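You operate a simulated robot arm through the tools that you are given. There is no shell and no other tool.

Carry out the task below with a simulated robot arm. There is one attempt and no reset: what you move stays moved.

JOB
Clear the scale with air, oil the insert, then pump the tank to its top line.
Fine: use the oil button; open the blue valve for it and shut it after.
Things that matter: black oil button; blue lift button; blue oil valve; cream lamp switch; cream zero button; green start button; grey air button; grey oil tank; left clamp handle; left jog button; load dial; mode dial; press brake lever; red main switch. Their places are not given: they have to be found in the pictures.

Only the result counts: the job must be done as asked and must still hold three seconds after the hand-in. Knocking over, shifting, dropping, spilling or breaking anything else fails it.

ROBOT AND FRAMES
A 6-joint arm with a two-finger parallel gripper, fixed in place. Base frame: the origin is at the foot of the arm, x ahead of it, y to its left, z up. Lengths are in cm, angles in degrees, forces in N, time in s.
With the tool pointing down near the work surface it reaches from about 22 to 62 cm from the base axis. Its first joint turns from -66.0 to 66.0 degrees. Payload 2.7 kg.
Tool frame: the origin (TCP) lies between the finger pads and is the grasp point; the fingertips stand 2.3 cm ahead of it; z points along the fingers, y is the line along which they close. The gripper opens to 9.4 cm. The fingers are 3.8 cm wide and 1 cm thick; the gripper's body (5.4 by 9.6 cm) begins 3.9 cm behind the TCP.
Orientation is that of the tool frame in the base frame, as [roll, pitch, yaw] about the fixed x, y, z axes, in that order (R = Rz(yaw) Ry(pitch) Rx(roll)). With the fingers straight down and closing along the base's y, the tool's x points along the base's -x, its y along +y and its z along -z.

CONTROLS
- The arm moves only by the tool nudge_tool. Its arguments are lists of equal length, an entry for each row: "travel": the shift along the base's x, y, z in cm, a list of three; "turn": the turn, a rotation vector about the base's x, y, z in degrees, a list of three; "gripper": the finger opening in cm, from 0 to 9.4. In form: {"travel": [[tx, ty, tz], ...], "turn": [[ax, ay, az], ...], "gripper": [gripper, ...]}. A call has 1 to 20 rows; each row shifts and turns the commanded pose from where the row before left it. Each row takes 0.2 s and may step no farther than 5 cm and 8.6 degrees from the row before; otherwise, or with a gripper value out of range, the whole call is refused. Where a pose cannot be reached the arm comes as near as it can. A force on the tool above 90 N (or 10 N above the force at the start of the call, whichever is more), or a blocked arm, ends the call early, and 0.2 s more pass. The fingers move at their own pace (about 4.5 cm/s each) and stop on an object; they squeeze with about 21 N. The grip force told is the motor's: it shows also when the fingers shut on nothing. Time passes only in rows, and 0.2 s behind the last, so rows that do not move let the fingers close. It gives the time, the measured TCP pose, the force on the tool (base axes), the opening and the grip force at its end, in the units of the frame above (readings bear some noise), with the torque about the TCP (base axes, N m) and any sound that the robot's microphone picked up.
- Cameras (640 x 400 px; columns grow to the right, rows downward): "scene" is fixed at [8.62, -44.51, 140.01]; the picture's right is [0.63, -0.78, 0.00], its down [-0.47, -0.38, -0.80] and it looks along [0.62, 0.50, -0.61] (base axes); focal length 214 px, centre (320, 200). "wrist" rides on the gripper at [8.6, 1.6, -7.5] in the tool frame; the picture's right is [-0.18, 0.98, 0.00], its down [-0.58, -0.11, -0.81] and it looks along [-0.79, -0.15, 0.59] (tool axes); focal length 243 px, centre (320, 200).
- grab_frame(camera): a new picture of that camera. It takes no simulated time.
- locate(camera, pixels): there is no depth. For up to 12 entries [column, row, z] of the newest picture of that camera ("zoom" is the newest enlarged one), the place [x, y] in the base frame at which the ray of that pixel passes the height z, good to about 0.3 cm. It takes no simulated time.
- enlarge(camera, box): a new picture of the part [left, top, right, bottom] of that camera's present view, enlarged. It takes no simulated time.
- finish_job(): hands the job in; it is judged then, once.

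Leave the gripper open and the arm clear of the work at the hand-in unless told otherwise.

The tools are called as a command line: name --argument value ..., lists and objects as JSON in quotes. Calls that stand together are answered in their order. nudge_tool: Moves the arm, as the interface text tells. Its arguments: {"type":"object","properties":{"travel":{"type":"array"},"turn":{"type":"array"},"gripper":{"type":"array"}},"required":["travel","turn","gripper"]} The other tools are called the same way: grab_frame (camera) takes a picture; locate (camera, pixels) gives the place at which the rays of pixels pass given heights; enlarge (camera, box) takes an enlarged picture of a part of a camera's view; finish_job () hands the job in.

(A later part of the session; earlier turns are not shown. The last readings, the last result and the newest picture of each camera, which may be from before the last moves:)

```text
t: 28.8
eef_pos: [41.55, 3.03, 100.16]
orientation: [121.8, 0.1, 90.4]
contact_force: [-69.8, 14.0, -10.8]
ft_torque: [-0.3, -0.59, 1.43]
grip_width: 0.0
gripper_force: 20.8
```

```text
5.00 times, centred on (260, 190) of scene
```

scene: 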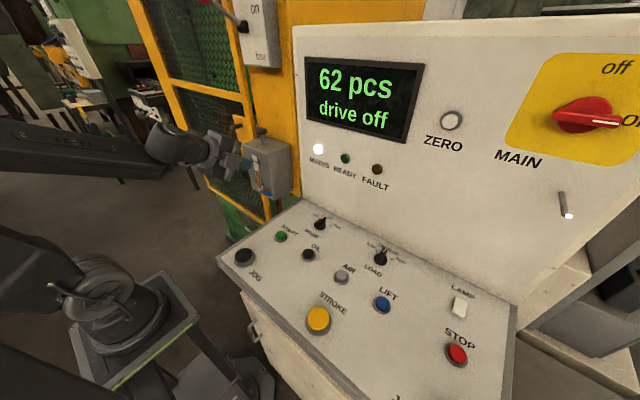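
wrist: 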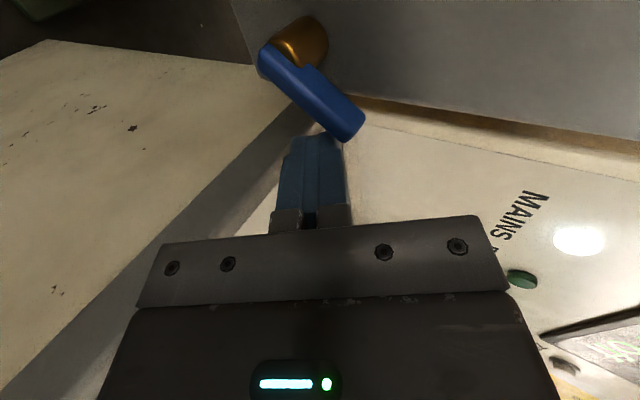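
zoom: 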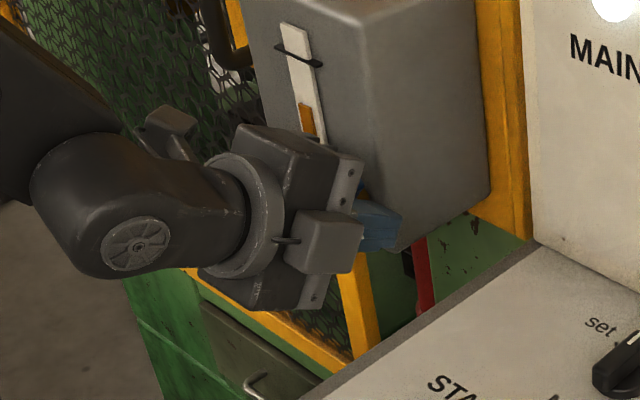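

The outer step on the fingers is pressing on the handle's front, with 70 N in x. I'll retreat in -x right away. Since the handle opens upward, a nearly straight-down tool suits the rest of the swing better, so I'll pull back, rise and reorient.

nudge_tool --travel '[[-1.2, 0, 0], [-1.5, 0, 0], [-2.0, 0, 0.5], [-1.0, 0, 2.0], [0, 0, 2.5], [0, 0, 3]]' --turn '[[0, 0, 0], [0, 0, 0], [0, 0, 0], [0, 0, 0], [0, 8.5, 0], [0, 8.5, 0]]' --gripper '[0, 0, 0, 0, 0, 0]'

grab_frame --camera "wrist"

enlarge --camera "scene" --box '[220, 150, 300, 230]'

```text
t: 30.2
eef_pos: [35.65, 2.28, 104.75]
orientation: [127.8, -1.5, 91.7]
contact_force: [0.2, -0.6, 0.3]
ft_torque: [-0.02, 0.0, -0.02]
grip_width: 0.02
gripper_force: 21.0
out of reach, approached as far as the arm can: row 5, 6
```

```text
taken
```

wrist: 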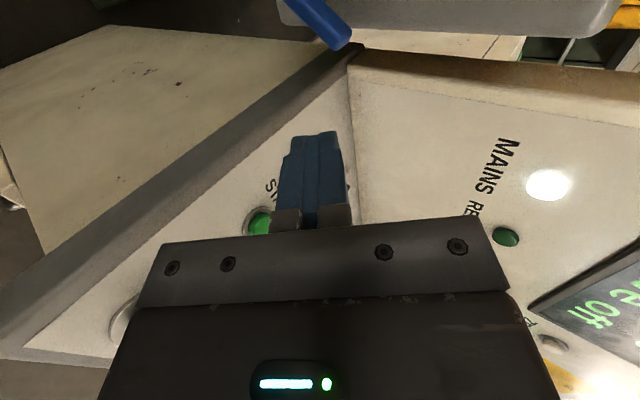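

```text
5.00 times, centred on (260, 190) of scene
```

zoom: 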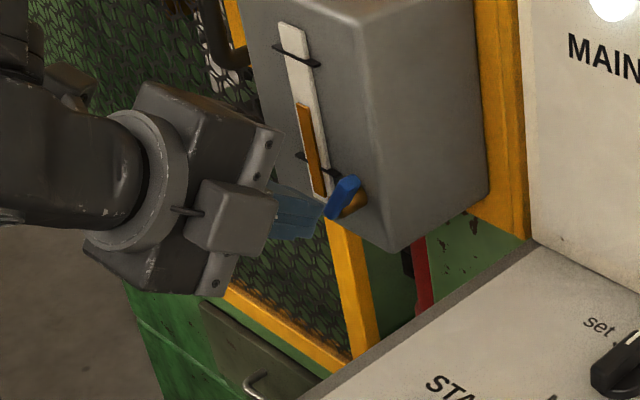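

The handle stays at roughly 50 degrees by friction. I'll rise further and bring the tool upright, then yaw back to neutral, in the free space in front of the tank.

nudge_tool --travel '[[0.3, 0, 1.2], [0.3, 0, 1.2], [0.3, 0, 1.2], [0.3, 0, 1.2], [0.3, 0, 1.2], [0, 0, 1.2], [0, 0, 0], [0, 0, 0], [0, 0, 0], [0, 0, 0], [0, 0, 0], [0, 0, 0], [0, 0, 0], [0, 0, 0], [0, 0, 0], [0, 0, 0], [0, 0, 0], [0, 0, 0]]' --turn '[[0, 8.5, 0], [0, 8.5, 0], [0, 8.5, 0], [0, 8.5, 0], [0, 8.5, 0], [0, 8.5, 0], [0, 0, 8.2], [0, 0, 8.2], [0, 0, 8.2], [0, 0, 8.2], [0, 0, 8.2], [0, 0, 8.2], [0, 0, 8.2], [0, 0, 8.2], [0, 0, 8.2], [0, 0, 8.2], [0, 0, 8.0], [0, 0, 0]]' --gripper '[0, 0, 0, 0, 0, 0, 0, 0, 0, 0, 0, 0, 0, 0, 0, 0, 0, 0]'

grab_frame --camera "wrist"

```text
t: 34.0
eef_pos: [26.67, 20.11, 89.75]
orientation: [172.3, 16.4, 177.6]
contact_force: [0.5, 0.5, 0.2]
ft_torque: [0.02, 0.0, 0.02]
grip_width: 0.01
gripper_force: 21.3
out of reach, approached as far as the arm can: row 1, 2, 3, 4, 5, 6, 8, 9, 10, 11, 12, 13, 14, 15, 16, 17
```

```text
taken
```

wrist: 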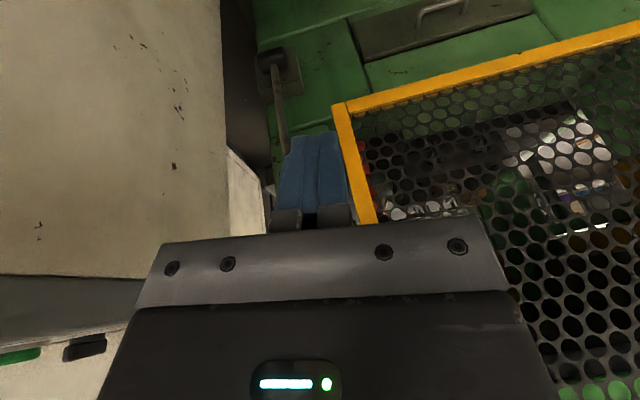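

The inverse solution drifted while it was out of reach. The tool ended at (26.7, 20.1, 89.8), but in free space with no contact. Before recovering, I'll check the scene, and use this lower view to look through the guard.

grab_frame --camera "scene"

enlarge --camera "wrist" --box '[350, 90, 630, 250]'

```text
taken
```

scene: 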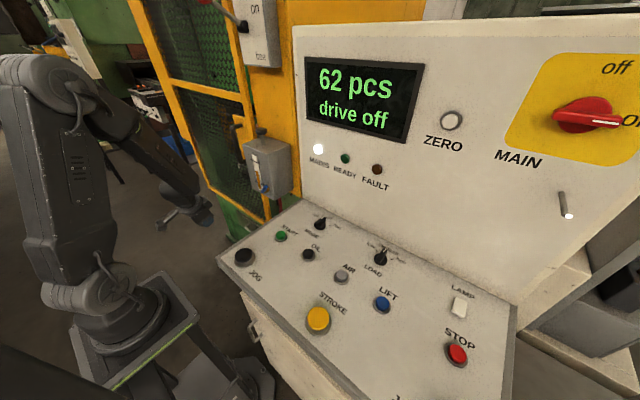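

```text
2.29 times, centred on (490, 170) of wrist
```

zoom: 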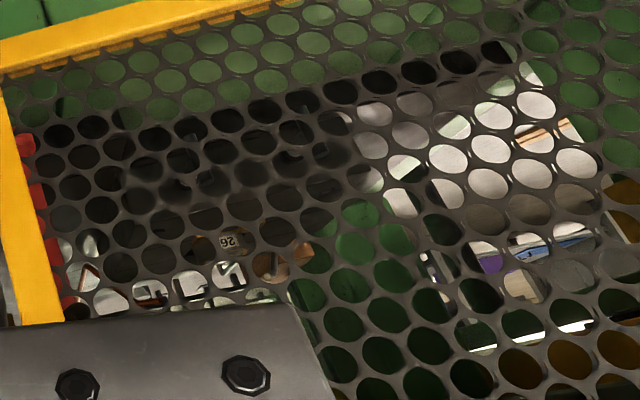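

A plate and the insert parts show through the lower holes. I'll zoom in more tightly there.

enlarge --camera "wrist" --box '[370, 160, 500, 235]'

```text
4.92 times, centred on (435, 198) of wrist
```

zoom: 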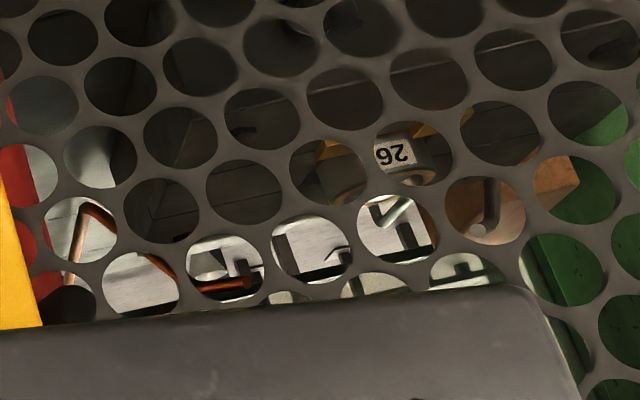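

The die ring with a "26" label is visible, but scale on the insert can't be judged from here. I'll recover with a small test move: level the sideways lean and rise a few centimetres.

nudge_tool --travel '[[0.5, 0, 2.0], [0.5, 0, 2.0], [0, 0, 0]]' --turn '[[-3.7, 0, 0], [-3.7, 0, 0], [0, 0, 0]]' --gripper '[0, 0, 0]'

```text
t: 34.8
eef_pos: [27.1, 20.36, 93.13]
orientation: [178.3, 14.4, 179.6]
contact_force: [0.3, 0.2, 0.1]
ft_torque: [0.02, 0.0, 0.02]
grip_width: 0.0
gripper_force: 20.9
out of reach, approached as far as the arm can: row 1
```

It follows properly again. I'll rise to about (34, 24, 115) with more forward tilt so the wrist camera can look into the press opening.

nudge_tool --travel '[[0.6, 0.3, 2.0], [0.6, 0.3, 2.0], [0.6, 0.3, 2.0], [0.6, 0.3, 2.0], [0.6, 0.3, 2.0], [0.6, 0.3, 2.0], [0.6, 0.3, 2.0], [0.6, 0.3, 2.0], [0.6, 0.3, 2.0], [0.6, 0.3, 2.0], [0.6, 0.3, 2.0], [0, 0, 0]]' --turn '[[0, 0, 0], [0, 0, 0], [0, 0, 0], [0, 0, 0], [0, 0, 0], [0, 0, 0], [0, 0, 0], [0, -5, 0], [0, -5, 0], [0, -5, 0], [0, 0, 0], [0, 0, 0]]' --gripper '[0, 0, 0, 0, 0, 0, 0, 0, 0, 0, 0, 0]'

grab_frame --camera "wrist"

```text
t: 37.4
eef_pos: [29.62, 26.43, 108.62]
orientation: [178.2, 29.5, 179.6]
contact_force: [-0.8, 0.0, -0.8]
ft_torque: [0.01, 0.03, -0.03]
grip_width: 0.01
gripper_force: 21.5
out of reach, approached as far as the arm can: row 2, 3, 4, 5, 6, 7
```

```text
taken
```

wrist: 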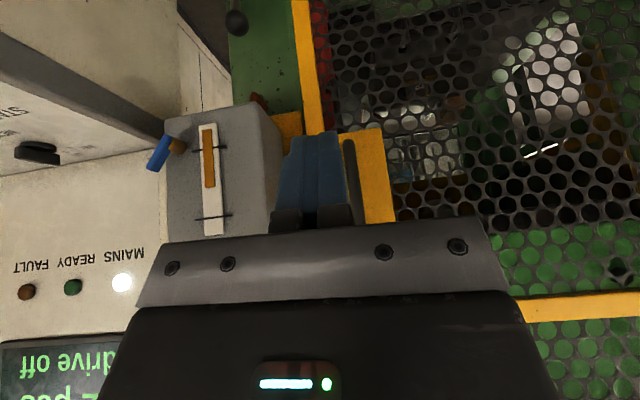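

Now the press interior shows behind the mesh around (430,130). I'll zoom in there, and on the valve and gauge.

enlarge --camera "wrist" --box '[340, 40, 540, 220]'

enlarge --camera "wrist" --box '[370, 80, 470, 170]'

enlarge --camera "wrist" --box '[130, 90, 290, 250]'

```text
2.22 times, centred on (440, 130) of wrist
```

zoom: 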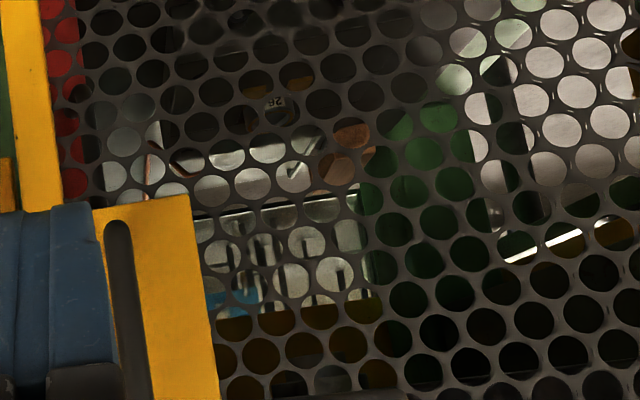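

```text
4.44 times, centred on (420, 125) of wrist
```

zoom: 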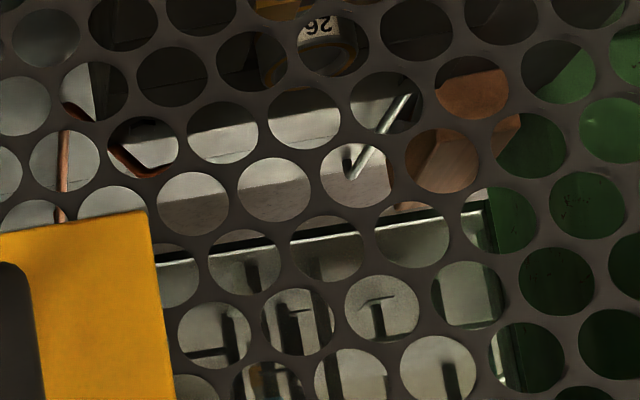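

```text
2.50 times, centred on (210, 170) of wrist
```

zoom: 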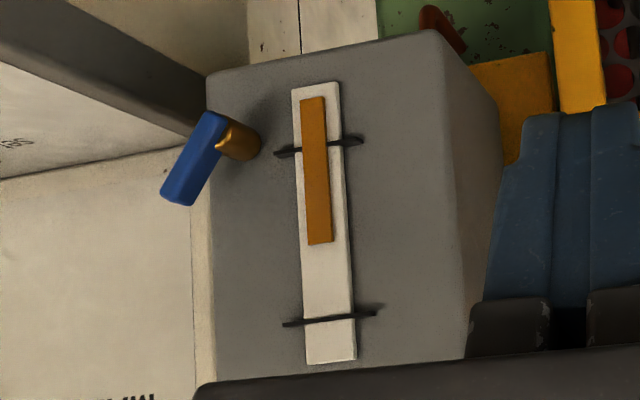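

The press bed looks tidy, with air and oil pipes above it. The insert itself can't be seen well from here, so I'll rely on the switch click. The handle is about 55 degrees up and the gauge is easy to read. I'll now move, with a milder 15 degree tilt, to the right of the handle at about (36, 1.5, 110).

nudge_tool --travel '[[1.0, -1.5, 0.5], [1.0, -2.5, 0.5], [1.0, -3.0, 0.5], [1.0, -3.0, 0], [1.0, -3.0, 0], [1.0, -3.0, 0], [0.4, -3.0, 0], [0, -3.0, 0], [0, -2.9, 0], [0, 0, 0]]' --turn '[[0.9, 5, 0.2], [0.9, 5, 0.2], [0, 4.5, 0], [0, 0, 0], [0, 0, 0], [0, 0, 0], [0, 0, 0], [0, 0, 0], [0, 0, 0], [0, 0, 0]]' --gripper '[0, 0, 0, 0, 0, 0, 0, 0, 0, 0]'

grab_frame --camera "wrist"

```text
t: 39.6
eef_pos: [30.65, 11.06, 101.2]
orientation: [-177.5, 20.5, 179.1]
contact_force: [-0.3, -0.1, 0.6]
ft_torque: [0.0, 0.01, -0.02]
grip_width: 0.0
gripper_force: 20.5
out of reach, approached as far as the arm can: row 2, 3, 4, 5, 6, 7, 8, 9
```

```text
taken
```

wrist: 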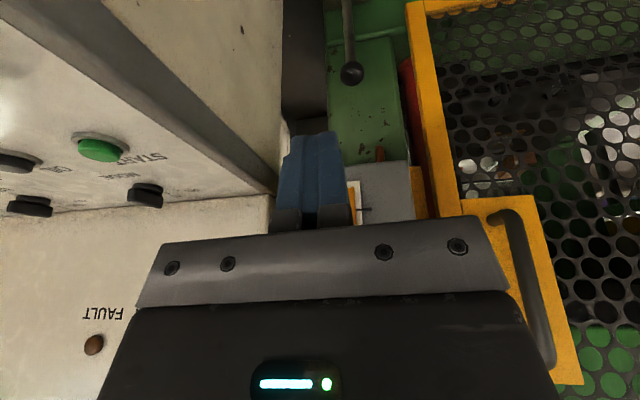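

The arm drifted again, which suggests a wrist alignment limit when the forearm lines up with the tilted tool. I'll check the arm's shape in the scene before moving.

grab_frame --camera "scene"

enlarge --camera "scene" --box '[0, 20, 300, 320]'

```text
taken
```

scene: 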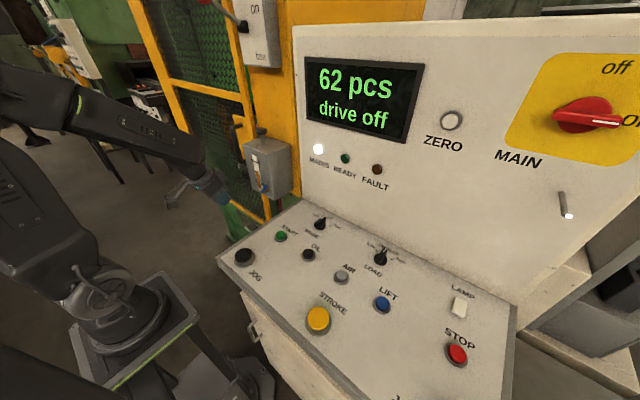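

```text
1.33 times, centred on (150, 170) of scene
```

zoom: 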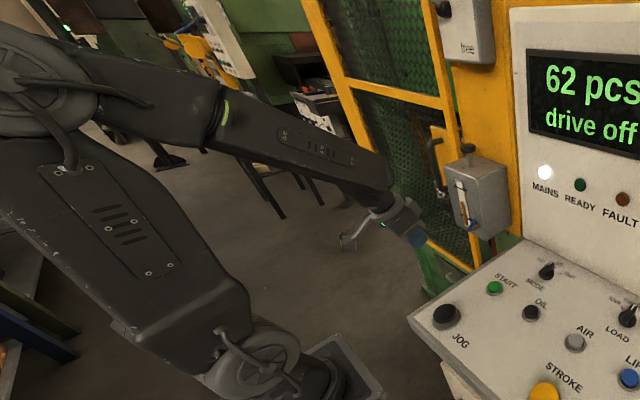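

The forearm and gripper are almost in line, which is the awkward alignment. Tilting the tool back toward straight-down should free it, so I'll do that in place, gently.

nudge_tool --travel '[[0, 0, 0], [0, 0, 0], [0, 0, 0]]' --turn '[[0, 5, 0], [0, 5, 0], [0, 0, 0]]' --gripper '[0, 0, 0]'

```text
t: 40.4
eef_pos: [29.54, 13.25, 97.7]
orientation: [-174.9, 12.4, 179.3]
contact_force: [1.0, -0.3, 0.3]
ft_torque: [-0.03, 0.02, -0.01]
grip_width: 0.01
gripper_force: 20.5
out of reach, approached as far as the arm can: row 1, 2
```

It's still constrained, so a wrist roll joint is probably at its limit after the earlier yaw swing. I'll test which way frees it with a small yaw.

nudge_tool --travel '[[0, 0, 0], [0, 0, 0]]' --turn '[[0, 0, -6], [0, 0, 0]]' --gripper '[0, 0]'

nudge_tool --travel '[[0, 0, 1.0], [0, 0, 0]]' --turn '[[0, 0, 0], [0, 0, 0]]' --gripper '[0, 0]'

```text
t: 41.0
eef_pos: [29.39, 13.6, 97.15]
orientation: [-175.9, 11.9, 173.2]
contact_force: [-0.7, -0.2, -1.4]
ft_torque: [0.02, -0.02, -0.01]
grip_width: 0.01
gripper_force: 21.0
out of reach, approached as far as the arm can: row 1
```

```text
t: 41.6
eef_pos: [29.1, 13.71, 97.54]
orientation: [-175.8, 12.1, 173.4]
contact_force: [0.5, 0.3, -0.6]
ft_torque: [0.0, 0.0, 0.03]
grip_width: 0.0
gripper_force: 20.5
out of reach, approached as far as the arm can: row 1
```

It still can't follow. Estimating the arm shape gives shoulder at z≈100, links of about 37 cm and the forearm sloping about 42 degrees down. So the wrist has likely flipped: it passed the in-line alignment on one side and the forearm roll is now at its stop. Leaning the tool to the right should unwind it, so I'll test with small turns about x.

nudge_tool --travel '[[0, 0, 0], [0, 0, 0]]' --turn '[[-6, 0, 0], [0, 0, 0]]' --gripper '[0, 0]'

nudge_tool --travel '[[0, 0, 1.0], [0, 0, 0]]' --turn '[[0, 0, 0], [0, 0, 0]]' --gripper '[0, 0]'

```text
t: 42.2
eef_pos: [29.09, 13.82, 97.26]
orientation: [-170.5, 11.8, 174.4]
contact_force: [-0.1, 0.7, -0.8]
ft_torque: [0.05, 0.01, -0.03]
grip_width: 0.0
gripper_force: 20.9
```

```text
t: 42.8
eef_pos: [28.95, 13.84, 98.48]
orientation: [-170.6, 11.9, 174.6]
contact_force: [0.6, -1.1, -0.9]
ft_torque: [0.01, 0.0, -0.03]
grip_width: 0.0
gripper_force: 21.3
```

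Leaning right frees it, which confirms the flip. I'll unwind by swinging the tool axis around the right side of the forearm line and then above it, keeping the fingers more than 4 cm from the tank and guard. First part now.

nudge_tool --travel '[[1.3, 0.6, 0.98], [1.3, 0.6, 0.98], [1.3, 0.6, 0.98], [1.3, 0.6, 0.98], [1.3, 0.6, 0.98], [0, 0, 0]]' --turn '[[2.4, -7.78, 1.92], [2.4, -7.78, 1.92], [2.4, -7.78, 1.92], [2.4, -7.78, 1.92], [2.4, -7.78, 1.92], [0, 0, 0]]' --gripper '[0, 0, 0, 0, 0, 0]'

```text
t: 44.2
eef_pos: [35.69, 16.84, 103.17]
orientation: [171.6, 49.7, 174.8]
contact_force: [-0.3, -0.4, 0.8]
ft_torque: [0.02, -0.03, 0.03]
grip_width: 0.0
gripper_force: 21.2
```

It's following cleanly. Next I'll swing the tool axis into the arm's own plane, above the forearm line.

nudge_tool --travel '[[-0.1, 1.95, 0.85], [-0.1, 1.95, 0.85], [-0.1, 1.95, 0.85], [0, 0, 0]]' --turn '[[5.2, -2.35, 5.96], [5.2, -2.35, 5.96], [5.2, -2.35, 5.96], [0, 0, 0]]' --gripper '[0, 0, 0, 0]'

grab_frame --camera "scene"

```text
t: 45.2
eef_pos: [35.16, 22.57, 105.69]
orientation: [144.7, 55.0, 171.4]
contact_force: [-0.1, 0.1, -0.2]
ft_torque: [0.02, 0.01, 0.01]
grip_width: 0.0
gripper_force: 21.2
```

```text
taken
```

scene: 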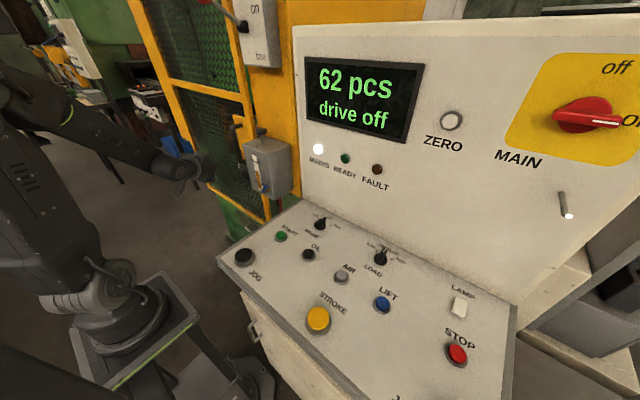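

The tool axis is now in the arm's plane, within 1 degree, and about 13 degrees above the forearm line. I'll cross straight through the in-line alignment by tilting down in that plane with the wrist centre held still.

nudge_tool --travel '[[-1.0, -0.64, -1.88], [-1.23, -0.77, -1.68], [-1.42, -0.9, -1.45], [-1.59, -1.0, -1.19], [0, 0, 0]]' --turn '[[-4.54, 7.18, 0], [-4.54, 7.18, 0], [-4.54, 7.18, 0], [-4.54, 7.18, 0], [0, 0, 0]]' --gripper '[0, 0, 0, 0, 0]'

```text
t: 46.4
eef_pos: [32.99, 20.46, 102.24]
orientation: [162.4, 45.2, -176.4]
contact_force: [1.6, 0.4, -0.7]
ft_torque: [-0.01, 0.0, 0.0]
grip_width: 0.02
gripper_force: 21.1
out of reach, approached as far as the arm can: row 2, 3, 4
```

It stopped at the in-line alignment, so the wrist bend cannot cross zero. The record shows the first flip went around the left side, so I must unwind that way. I'll go back above the forearm line, then swing left, then below.

nudge_tool --travel '[[0.68, 0.95, 1.52], [0.68, 0.95, 1.52], [0, 0, 0]]' --turn '[[4.5, -5.6, 1.53], [4.5, -5.6, 1.53], [0, 0, 0]]' --gripper '[0, 0, 0]'

nudge_tool --travel '[[-1.68, 1.01, -0.74], [-1.68, 1.01, -0.74], [-1.68, 1.01, -0.74], [0, 0, 0]]' --turn '[[0.49, 5.28, 6.08], [0.49, 5.28, 6.08], [0.49, 5.28, 6.08], [0, 0, 0]]' --gripper '[0, 0, 0, 0]'

```text
t: 47.2
eef_pos: [33.9, 21.17, 104.21]
orientation: [154.4, 53.3, 178.9]
contact_force: [0.8, 0.7, -0.1]
ft_torque: [-0.01, -0.01, -0.01]
grip_width: 0.0
gripper_force: 20.8
out of reach, approached as far as the arm can: row 1
```

```text
t: 48.2
eef_pos: [28.82, 24.25, 101.87]
orientation: [149.7, 37.7, -166.1]
contact_force: [-0.1, 0.3, -0.2]
ft_torque: [-0.01, 0.04, -0.02]
grip_width: 0.0
gripper_force: 21.5
```

Now it's on the left side of the forearm line with no reach warnings. I'll continue around to below the line.

nudge_tool --travel '[[-0.19, -1.48, -0.86], [-0.19, -1.48, -0.86], [-0.19, -1.48, -0.86], [-0.19, -1.48, -0.86], [0, 0, 0]]' --turn '[[-6.1, 1.85, -1.84], [-6.1, 1.85, -1.84], [-6.1, 1.85, -1.84], [-6.1, 1.85, -1.84], [0, 0, 0]]' --gripper '[0, 0, 0, 0, 0]'

```text
t: 49.4
eef_pos: [28.94, 20.01, 99.37]
orientation: [171.2, 25.2, -161.1]
contact_force: [-0.5, 0.3, -0.4]
ft_torque: [-0.02, -0.02, 0.0]
grip_width: 0.01
gripper_force: 21.3
out of reach, approached as far as the arm can: row 1, 2, 3
```

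Two joints complained midway, but the last step was reached and the tool is now below the forearm line, about 26 degrees from straight down. I'll continue to upright while rising a little.

nudge_tool --travel '[[-0.3, -0.5, 1.0], [-0.3, -0.5, 1.0], [-0.3, -0.5, 1.0], [-0.3, -0.5, 1.0], [0, 0, 0]]' --turn '[[-4.2, 5.2, 0], [-4.2, 5.2, 0], [-4.2, 5.2, 0], [-4.2, 5.2, 0], [0, 0, 0]]' --gripper '[0, 0, 0, 0, 0]'

```text
t: 50.6
eef_pos: [25.51, 20.26, 96.07]
orientation: [171.1, 4.2, -160.5]
contact_force: [0.1, 1.0, -0.1]
ft_torque: [0.02, -0.02, -0.03]
grip_width: 0.01
gripper_force: 21.2
out of reach, approached as far as the arm can: row 1, 2, 3, 4
```

The limits show the wrist is on its other branch, and it has to cross the in-line pose close to exact alignment. On both failed tries it slid right, so the true forearm line lies a few degrees left of my estimate. I'll return above the line at a heading about 3-4 degrees further left and cross there.

nudge_tool --travel '[[0.68, 0.8, 1.2], [0.68, 0.8, 1.2], [0.68, 0.8, 1.2], [0.68, 0.8, 1.2], [0.68, 0.8, 1.2], [1.59, -0.46, 1.07], [1.59, -0.46, 1.07], [1.59, -0.46, 1.07], [0, 0, 0]]' --turn '[[6.1, -4.6, -0.7], [6.1, -4.6, -0.7], [6.1, -4.6, -0.7], [6.1, -4.6, -0.7], [6.1, -4.6, -0.7], [1.36, -5.92, -4.57], [1.36, -5.92, -4.57], [1.36, -5.92, -4.57], [0, 0, 0]]' --gripper '[0, 0, 0, 0, 0, 0, 0, 0, 0]'

```text
t: 52.6
eef_pos: [33.71, 22.92, 105.14]
orientation: [138.7, 51.8, 168.4]
contact_force: [0.5, 0.2, 0.1]
ft_torque: [0.01, 0.0, -0.02]
grip_width: 0.01
gripper_force: 20.9
```

All of that was reached. Now I'll cross straight down in this plane.

nudge_tool --travel '[[-0.96, -0.71, -1.88], [-1.17, -0.86, -1.68], [-1.35, -1.0, -1.45], [-1.51, -1.12, -1.19], [0, 0, 0]]' --turn '[[-5.06, 6.83, 0], [-5.06, 6.83, 0], [-5.06, 6.83, 0], [-5.06, 6.83, 0], [0, 0, 0]]' --gripper '[0, 0, 0, 0, 0]'

```text
t: 53.8
eef_pos: [30.85, 19.75, 100.71]
orientation: [157.1, 38.9, -176.8]
contact_force: [0.1, -0.3, 0.5]
ft_torque: [-0.01, -0.01, 0.0]
grip_width: 0.03
gripper_force: 20.7
out of reach, approached as far as the arm can: row 2, 3, 4
```

It slid to the left side this time with a small bend. Another explanation is that the tool roll joint is wound up by a turn. I'll continue to below the line from here, then test yaw in both directions to see which one frees it.

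nudge_tool --travel '[[-0.6, -0.9, -0.3], [-0.6, -0.9, -0.3], [-0.6, -0.9, -0.3], [0, 0, 0]]' --turn '[[-4.9, 5.6, -0.55], [-4.9, 5.6, -0.55], [-4.9, 5.6, -0.55], [0, 0, 0]]' --gripper '[0, 0, 0, 0]'

nudge_tool --travel '[[0, 0, 0], [0, 0, 0], [0, 0, 1.0]]' --turn '[[0, 0, 8], [0, 0, 8], [0, 0, 0]]' --gripper '[0, 0, 0]'

```text
t: 54.8
eef_pos: [30.45, 17.48, 99.77]
orientation: [161.4, 36.0, -172.9]
contact_force: [-0.4, 0.2, 0.3]
ft_torque: [0.0, 0.0, -0.01]
grip_width: 0.0
gripper_force: 20.7
out of reach, approached as far as the arm can: row 1, 2, 3
```

```text
t: 55.6
eef_pos: [32.51, 17.84, 100.92]
orientation: [162.8, 38.1, -164.4]
contact_force: [0.7, 0.4, -0.4]
ft_torque: [0.0, -0.01, 0.01]
grip_width: 0.0
gripper_force: 21.2
out of reach, approached as far as the arm can: row 1, 2
```

I need to see the forearm roll directly. I'll look at the forearm's panel side in the scene picture.

enlarge --camera "scene" --box '[40, 60, 240, 220]'

grab_frame --camera "scene"

```text
2.50 times, centred on (140, 140) of scene
```

zoom: 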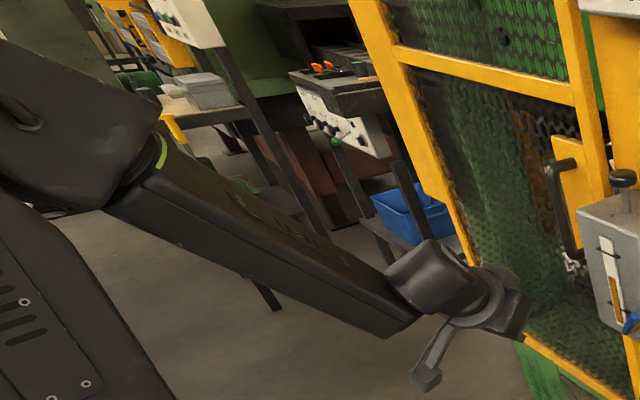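

```text
taken
```

scene: 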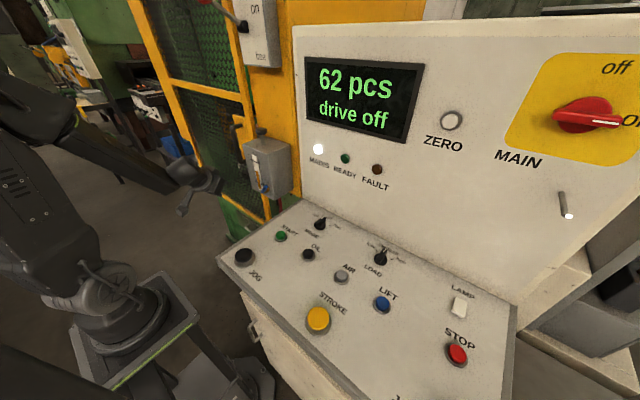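

The two roll stops look symmetric at about ±167 degrees, so the wrist must cross zero bend. The last pushes may already have carried it across slowly. I'll test by tilting further toward straight-down from here, holding the wrist centre still.

nudge_tool --travel '[[-0.95, -1.27, -0.8], [-0.95, -1.27, -0.8], [-0.95, -1.27, -0.8], [-0.95, -1.27, -0.8], [0, 0, 0]]' --turn '[[-5.2, 4.4, -0.8], [-5.2, 4.4, -0.8], [-5.2, 4.4, -0.8], [-5.2, 4.4, -0.8], [0, 0, 0]]' --gripper '[0, 0, 0, 0, 0]'

enlarge --camera "scene" --box '[40, 60, 240, 220]'

```text
t: 56.8
eef_pos: [30.29, 14.69, 99.25]
orientation: [175.1, 19.6, -160.4]
contact_force: [0.2, 0.8, -0.3]
ft_torque: [0.01, 0.0, -0.01]
grip_width: 0.0
gripper_force: 21.0
out of reach, approached as far as the arm can: row 1, 2
```

```text
2.50 times, centred on (140, 140) of scene
```

zoom: 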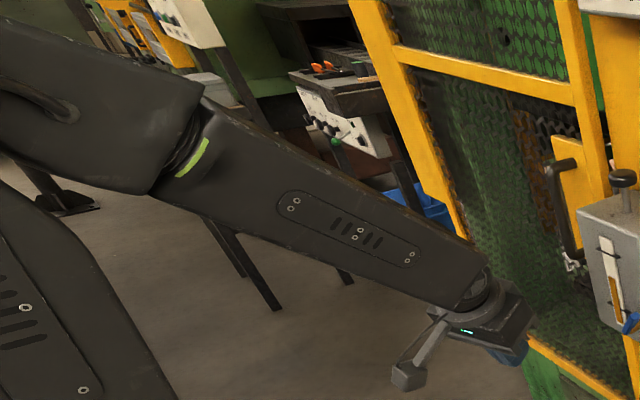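

Only the first two rows complained, and the forearm's side panel now faces the camera as it did at the start. That suggests the wrist is back on its normal branch. I'll verify by going upright and squaring the yaw while rising.

nudge_tool --travel '[[0, -0.5, 1.5], [0, -0.5, 1.5], [0, -0.5, 1.5], [0, -0.5, 1.5], [0, -0.5, 1.5], [0, -0.5, 1.5], [0, 0, 0]]' --turn '[[-3.8, 5.6, 0], [-3.8, 5.6, 0], [-3.8, 5.6, 0], [0, 0, -6.5], [0, 0, -6.5], [0, 0, -6.5], [0, 0, 0]]' --gripper '[0, 0, 0, 0, 0, 0, 0]'

grab_frame --camera "wrist"

```text
t: 58.4
eef_pos: [28.69, 10.63, 97.97]
orientation: [170.2, 4.7, -179.7]
contact_force: [-0.4, 0.1, -0.2]
ft_torque: [-0.01, 0.0, 0.03]
grip_width: 0.04
gripper_force: 21.0
out of reach, approached as far as the arm can: row 1, 2, 3, 5, 6
```

```text
taken
```

wrist: 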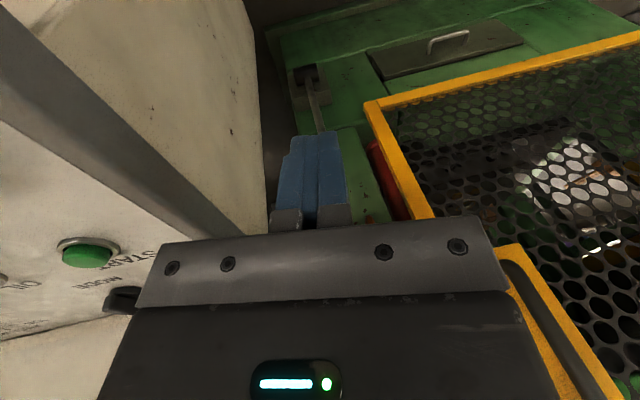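

The left stop is still active: the lean is 10 degrees left and it won't rise. My two crossing tries bracket the true forearm heading, since at heading 32.3 it slid right and at 36.6 it slid left. I'll go back above the line and cross midway, at 34.4 degrees. First the staging move.

nudge_tool --travel '[[0.03, 2.28, 0.68], [0.03, 2.28, 0.68], [0.03, 2.28, 0.68], [0.03, 2.28, 0.68], [0.03, 2.28, 0.68], [0.03, 2.28, 0.68], [1.69, -0.59, 1.07], [1.69, -0.59, 1.07], [1.69, -0.59, 1.07], [0, 0, 0]]' --turn '[[5.0, -3.37, -0.18], [5.0, -3.37, -0.18], [5.0, -3.37, -0.18], [5.0, -3.37, -0.18], [5.0, -3.37, -0.18], [5.0, -3.37, -0.18], [1.0, -6.17, -5.0], [1.0, -6.17, -5.0], [1.0, -6.17, -5.0], [0, 0, 0]]' --gripper '[0, 0, 0, 0, 0, 0, 0, 0, 0, 0]'

```text
t: 60.6
eef_pos: [34.39, 22.51, 105.38]
orientation: [129.7, 39.7, 151.2]
contact_force: [0.1, -0.3, 0.0]
ft_torque: [-0.01, 0.02, 0.0]
grip_width: 0.0
gripper_force: 20.4
out of reach, approached as far as the arm can: row 5
```

Staged with heading 33.3 and about 29 degrees below level. I'll nudge the heading to 34.5 and cross.

nudge_tool --travel '[[-0.15, 0.2, 0], [-1.01, -0.7, -1.85], [-1.23, -0.84, -0.65], [-1.43, -0.98, -0.41], [-1.57, -1.08, -0.14], [0, 0, 0]]' --turn '[[0, 0, 1.2], [-4.81, 7.0, 0], [-4.81, 7.0, 0], [-4.81, 7.0, 0], [-4.81, 7.0, 0], [0, 0, 0]]' --gripper '[0, 0, 0, 0, 0, 0]'

enlarge --camera "scene" --box '[40, 60, 240, 220]'

```text
t: 62.0
eef_pos: [32.1, 14.6, 101.75]
orientation: [161.3, 19.2, 168.5]
contact_force: [-0.5, -0.3, 0.1]
ft_torque: [0.02, -0.01, 0.0]
grip_width: 0.0
gripper_force: 20.7
out of reach, approached as far as the arm can: row 3
```

```text
2.50 times, centred on (140, 140) of scene
```

zoom: 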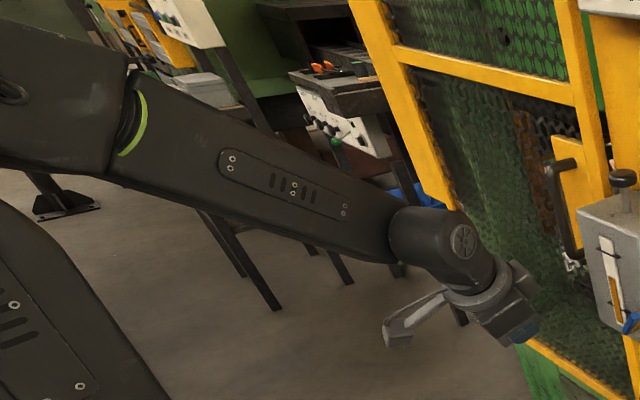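

Only one row complained, and the joint cover on the wrist now faces the camera as in the first pictures, so the wrist is back on its normal branch. I'll confirm by going upright and rising.

nudge_tool --travel '[[0, -0.5, 1.5], [0, -0.5, 1.5], [0, -0.5, 1.5], [0, -0.5, 1.5], [0, 0, 0]]' --turn '[[-3.75, 5.5, 0], [-3.75, 5.5, 0], [-3.75, 5.5, 0], [-3.75, 5.5, 0], [0, 0, 0]]' --gripper '[0, 0, 0, 0, 0]'

```text
t: 63.2
eef_pos: [32.2, 12.52, 107.8]
orientation: [-179.9, 0.0, 171.7]
contact_force: [-0.2, 0.3, 0.5]
ft_torque: [0.01, 0.03, 0.01]
grip_width: 0.0
gripper_force: 21.2
```

The tool is upright at (32.2, 12.5, 107.8) with full control again. From now on I'll keep the tilt small. Next I'll go to the right of the handle with 12 degrees of forward tilt, staying high for now.

nudge_tool --travel '[[0.4, -2.2, 0.3], [0.4, -2.2, 0.2], [0.4, -2.2, 0], [0.4, -2.2, 0], [0.4, -2.2, 0], [1.5, 0, 0], [1.5, 0, 0], [1.5, 0, 0], [1.4, 0, 0], [0.9, 0, 0], [0, 0, 0]]' --turn '[[0, 0, 8.3], [0, -4, 0], [0, -4, 0], [0, -4, 0], [0, 0, 0], [0, 0, 0], [0, 0, 0], [0, 0, 0], [0, 0, 0], [0, 0, 0], [0, 0, 0]]' --gripper '[0, 0, 0, 0, 0, 0, 0, 0, 0, 0, 0]'

grab_frame --camera "wrist"

enlarge --camera "scene" --box '[210, 110, 310, 210]'

```text
t: 65.6
eef_pos: [40.87, 1.5, 108.25]
orientation: [-180.0, 12.0, 179.8]
contact_force: [-0.2, -1.3, 0.6]
ft_torque: [0.0, 0.02, -0.02]
grip_width: 0.0
gripper_force: 21.4
```

```text
taken
```

wrist: 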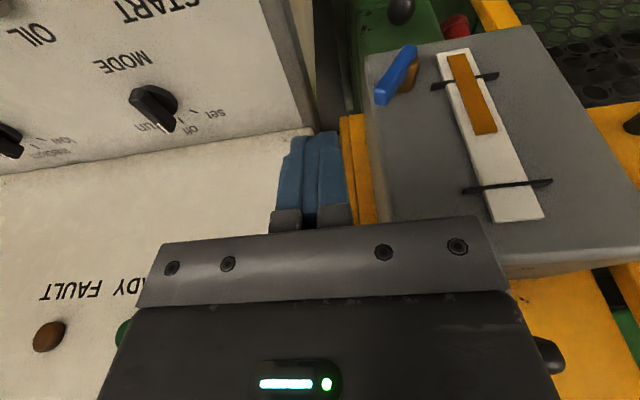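

```text
4.00 times, centred on (260, 160) of scene
```

zoom: 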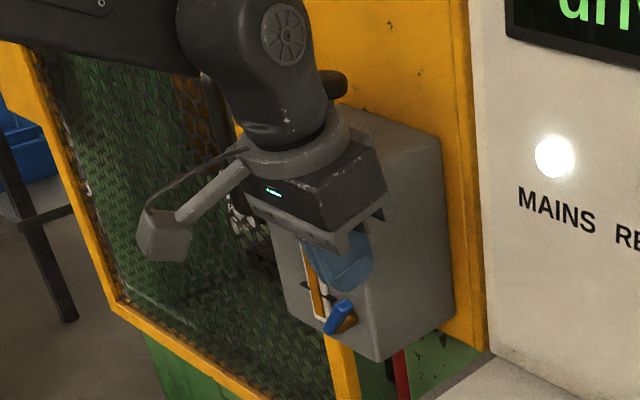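

I now have a good view of the handle at (397,75), the gauge and the fingers together. I'll measure the handle's upper end at (382,100).

locate --camera "wrist" --pixels '[[382, 100, 101.5], [382, 100, 102], [410, 50, 98.5], [412, 65, 98.5], [380, 88, 101], [318, 135, 106]]'

enlarge --camera "wrist" --box '[280, 10, 500, 240]'

```text
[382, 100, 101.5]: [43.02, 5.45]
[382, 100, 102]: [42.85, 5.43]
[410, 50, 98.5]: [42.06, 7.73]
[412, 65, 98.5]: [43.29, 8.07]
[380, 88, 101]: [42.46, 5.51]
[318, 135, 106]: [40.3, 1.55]
```

```text
1.74 times, centred on (390, 125) of wrist
```

zoom: 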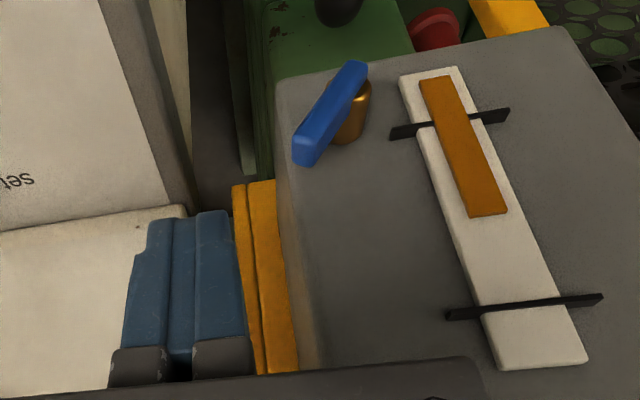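

The handle end is at about (42.8, 5.4, 101.7). I'll descend on its right side to z=101.3, then push left.

nudge_tool --travel '[[0.2, 0, -1.8], [0, 0, -1.8], [0, 0, -1.8], [0, 0, -1.5], [0, 0.8, 0], [0, 0.8, 0], [0, 0, 0]]' --turn '[[0, 0, 0], [0, 0, 0], [0, 0, 0], [0, 0, 0], [0, 0, 0], [0, 0, 0], [0, 0, 0]]' --gripper '[0, 0, 0, 0, 0, 0, 0]'

grab_frame --camera "wrist"

```text
t: 67.2
eef_pos: [41.19, 3.15, 101.25]
orientation: [-180.0, 11.8, 179.9]
contact_force: [-0.3, -0.2, 0.6]
ft_torque: [-0.02, 0.02, 0.03]
grip_width: 0.0
gripper_force: 20.9
```

```text
taken
```

wrist: 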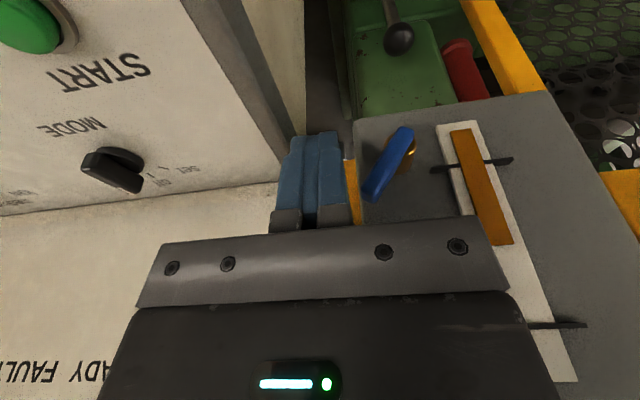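

The fingers are just right of the handle. I'll push left in small steps and watch the force.

nudge_tool --travel '[[0, 0.5, 0], [0, 0.5, 0], [0, 0.4, 0], [0, 0.4, 0], [0, 0.4, 0]]' --turn '[[0, 0, 0], [0, 0, 0], [0, 0, 0], [0, 0, 0], [0, 0, 0]]' --gripper '[0, 0, 0, 0, 0]'

grab_frame --camera "wrist"

```text
t: 68.4
eef_pos: [41.22, 5.51, 102.16]
orientation: [179.7, 12.7, 180.0]
contact_force: [-32.9, -12.7, 64.3]
ft_torque: [0.86, -0.66, 0.32]
grip_width: 0.02
gripper_force: 21.0
```

```text
taken
```

wrist: 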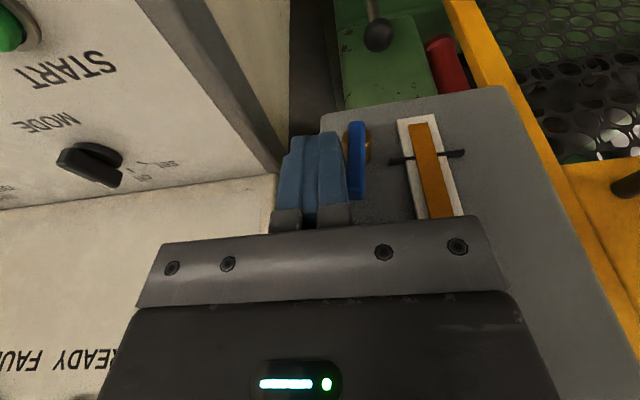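

The handle now looks nearly vertical at (357,160), but the fingertips are resting on something low, probably the brass stub, with 64 N upward. I'll raise 1.2 cm to unload, then look at the angle.

nudge_tool --travel '[[0, 0, 0.7], [0, 0, 0.5], [0, 0, 0]]' --turn '[[0, 0, 0], [0, 0, 0], [0, 0, 0]]' --gripper '[0, 0, 0]'

enlarge --camera "wrist" --box '[270, 90, 470, 230]'

enlarge --camera "scene" --box '[230, 140, 300, 210]'

```text
t: 69.2
eef_pos: [41.04, 5.42, 102.47]
orientation: [-180.0, 11.8, 179.9]
contact_force: [0.5, -0.3, 0.0]
ft_torque: [0.01, 0.01, -0.02]
grip_width: 0.0
gripper_force: 21.2
```

```text
2.86 times, centred on (370, 160) of wrist
```

zoom: 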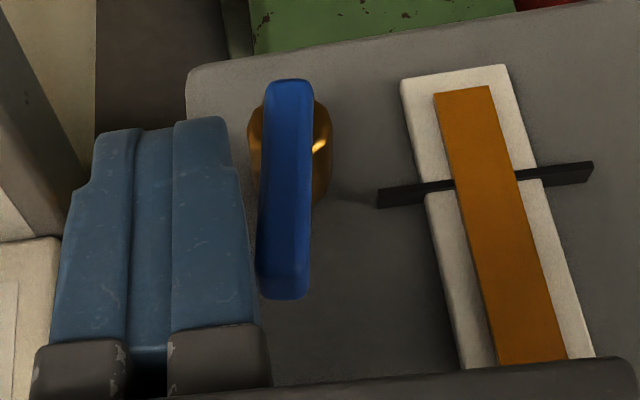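

```text
5.71 times, centred on (265, 175) of scene
```

zoom: 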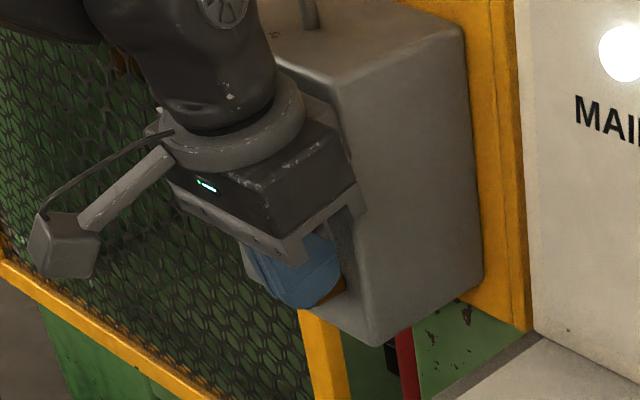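

The force is clear now. The handle looks close to vertical, so I'll measure its two ends to get the exact angle.

locate --camera "wrist" --pixels '[[357.8, 191.5, 102.4], [358.8, 139, 98.4], [359, 122, 98.0], [350, 180, 102.3], [366, 190, 102.3]]'

```text
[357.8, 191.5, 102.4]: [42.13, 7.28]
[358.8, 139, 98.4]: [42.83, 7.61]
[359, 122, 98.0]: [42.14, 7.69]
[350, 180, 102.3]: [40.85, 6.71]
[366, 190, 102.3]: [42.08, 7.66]
```

The top end is at y≈7.25 and the pivot at y≈7.65, so the handle is about 6 degrees short of vertical. I'll push it left to its stop.

nudge_tool --travel '[[0, 0.3, -0.1], [0, 0.3, 0], [0, 0.2, 0], [0, 0.2, 0]]' --turn '[[0, 0, 0], [0, 0, 0], [0, 0, 0], [0, 0, 0]]' --gripper '[0, 0, 0, 0]'

enlarge --camera "wrist" --box '[270, 90, 470, 230]'

```text
t: 70.2
eef_pos: [41.12, 6.13, 102.45]
orientation: [-179.8, 11.9, 179.8]
contact_force: [-0.6, -16.3, -0.3]
ft_torque: [-0.37, 0.0, -0.2]
grip_width: 0.0
gripper_force: 20.6
```

```text
2.86 times, centred on (370, 160) of wrist
```

zoom: 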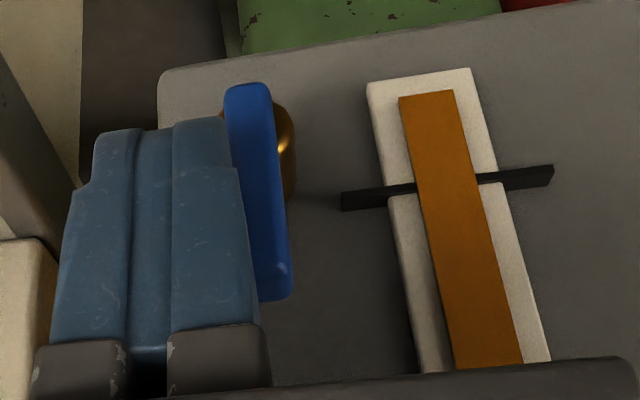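

There's a clean 16 N sideways reaction and the handle is parallel to the tank edge, so the valve is fully open. I'll back off to the right, rise, bring the tool upright and travel above the OIL button at (34.8, -19.5).

nudge_tool --travel '[[0, -0.8, 0], [0, -1.0, 0.3], [-0.3, -1.0, 1.5], [-0.5, -1.0, 2.5], [-0.6, -1.8, 2.0], [-0.7, -2.5, 0.5], [-0.7, -2.9, 0], [-0.7, -2.9, 0], [-0.7, -2.9, -0.5], [-0.7, -2.9, -1], [-0.7, -2.9, -1], [-0.7, -2.8, -1], [0, 0, 0]]' --turn '[[0, 0, 0], [0, 0, 0], [0, 0, 0], [0, 0, 0], [0, 4, 0], [0, 4, 0], [0, 4, 0], [0, 0, 0], [0, 0, 0], [0, 0, 0], [0, 0, 0], [0, 0, 0], [0, 0, 0]]' --gripper '[0, 0, 0, 0, 0, 0, 0, 0, 0, 0, 0, 0, 0]'

grab_frame --camera "wrist"

enlarge --camera "scene" --box '[230, 115, 310, 215]'

```text
t: 73.0
eef_pos: [34.85, -19.07, 105.85]
orientation: [-179.9, 0.0, 179.9]
contact_force: [0.2, -0.2, 0.6]
ft_torque: [-0.05, -0.02, 0.01]
grip_width: 0.0
gripper_force: 21.3
```

```text
taken
```

wrist: 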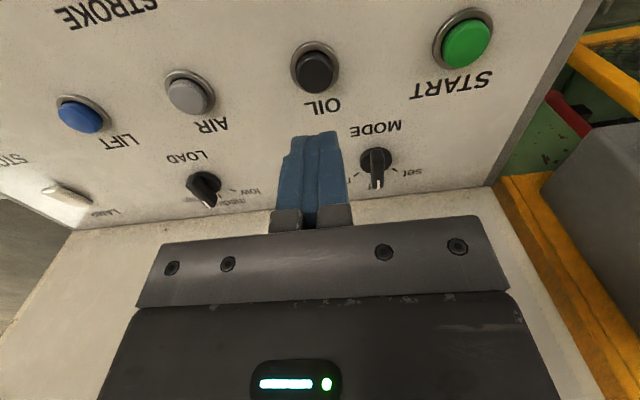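

```text
4.00 times, centred on (270, 165) of scene
```

zoom: 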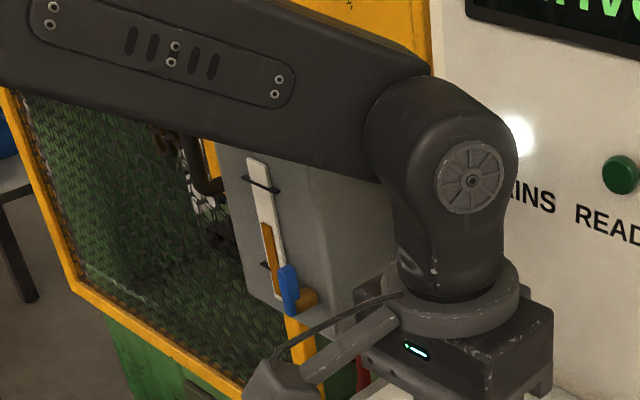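

The valve handle stays upright and the level is unchanged. OIL is at (315,67) in the wrist view, so I'll refine its position.

locate --camera "wrist" --pixels '[[316, 70, 95], [316, 70, 94.7]]'

```text
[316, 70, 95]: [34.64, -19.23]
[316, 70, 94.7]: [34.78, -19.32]
```

OIL is at (34.8, -19.35). I'll go down to just above it, then press until the click and release straight away.

nudge_tool --travel '[[0, -0.25, -2.0], [0, 0, -2.0], [0, 0, -2.0], [0, 0, -1.6], [0, 0, 0]]' --turn '[[0, 0, 0], [0, 0, 0], [0, 0, 0], [0, 0, 0], [0, 0, 0]]' --gripper '[0, 0, 0, 0, 0]'

nudge_tool --travel '[[0, 0, -0.35], [0, 0, -0.35], [0, 0, -0.35], [0, 0, -0.15]]' --turn '[[0, 0, 0], [0, 0, 0], [0, 0, 0], [0, 0, 0]]' --gripper '[0, 0, 0, 0]'

```text
t: 74.2
eef_pos: [34.77, -19.37, 98.05]
orientation: [-180.0, -0.1, 179.9]
contact_force: [0.5, -0.7, 0.0]
ft_torque: [-0.01, -0.01, 0.02]
grip_width: 0.0
gripper_force: 21.3
```

```text
t: 75.2
eef_pos: [34.91, -19.35, 97.16]
orientation: [-179.9, 0.1, 179.8]
contact_force: [-2.5, 0.5, 16.9]
ft_torque: [0.03, 0.16, -0.09]
grip_width: 0.0
gripper_force: 21.0
heard: click
```

I heard the click at 17 N. I'll check the gauge quickly while the button is held, then release.

enlarge --camera "scene" --box '[230, 115, 310, 215]'

nudge_tool --travel '[[0, 0, 0.3], [0, 0, 0.5], [0, 0, 1.0], [0, 0, 2.0]]' --turn '[[0, 0, 0], [0, 0, 0], [0, 0, 0], [0, 0, 0]]' --gripper '[0, 0, 0, 0]'

grab_frame --camera "scene"

enlarge --camera "scene" --box '[230, 115, 310, 215]'

```text
4.00 times, centred on (270, 165) of scene
```

zoom: 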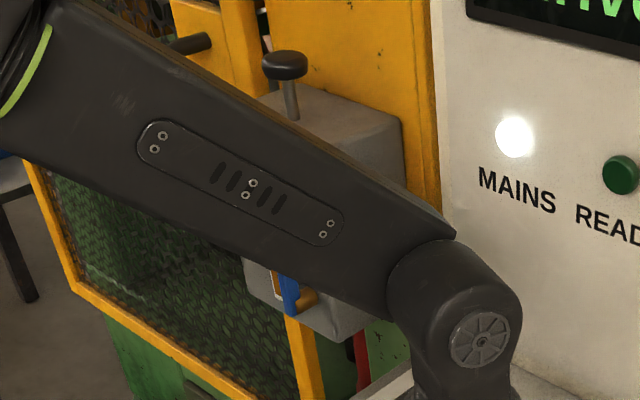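

```text
t: 76.2
eef_pos: [34.83, -19.29, 100.63]
orientation: [-180.0, -0.2, 179.9]
contact_force: [-0.4, 0.0, 0.0]
ft_torque: [0.03, -0.03, -0.03]
grip_width: 0.0
gripper_force: 20.7
```

```text
taken
```

scene: 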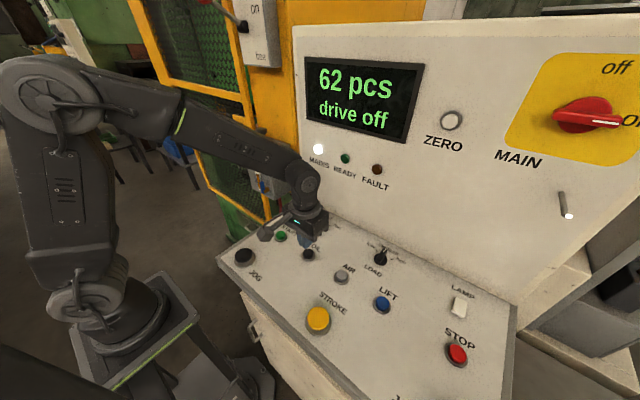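

```text
4.00 times, centred on (270, 165) of scene
```

zoom: 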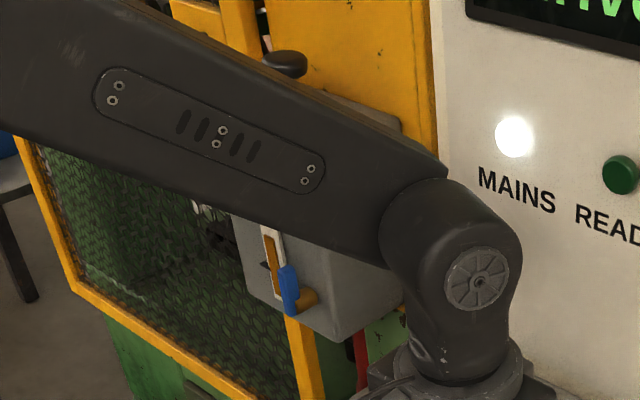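

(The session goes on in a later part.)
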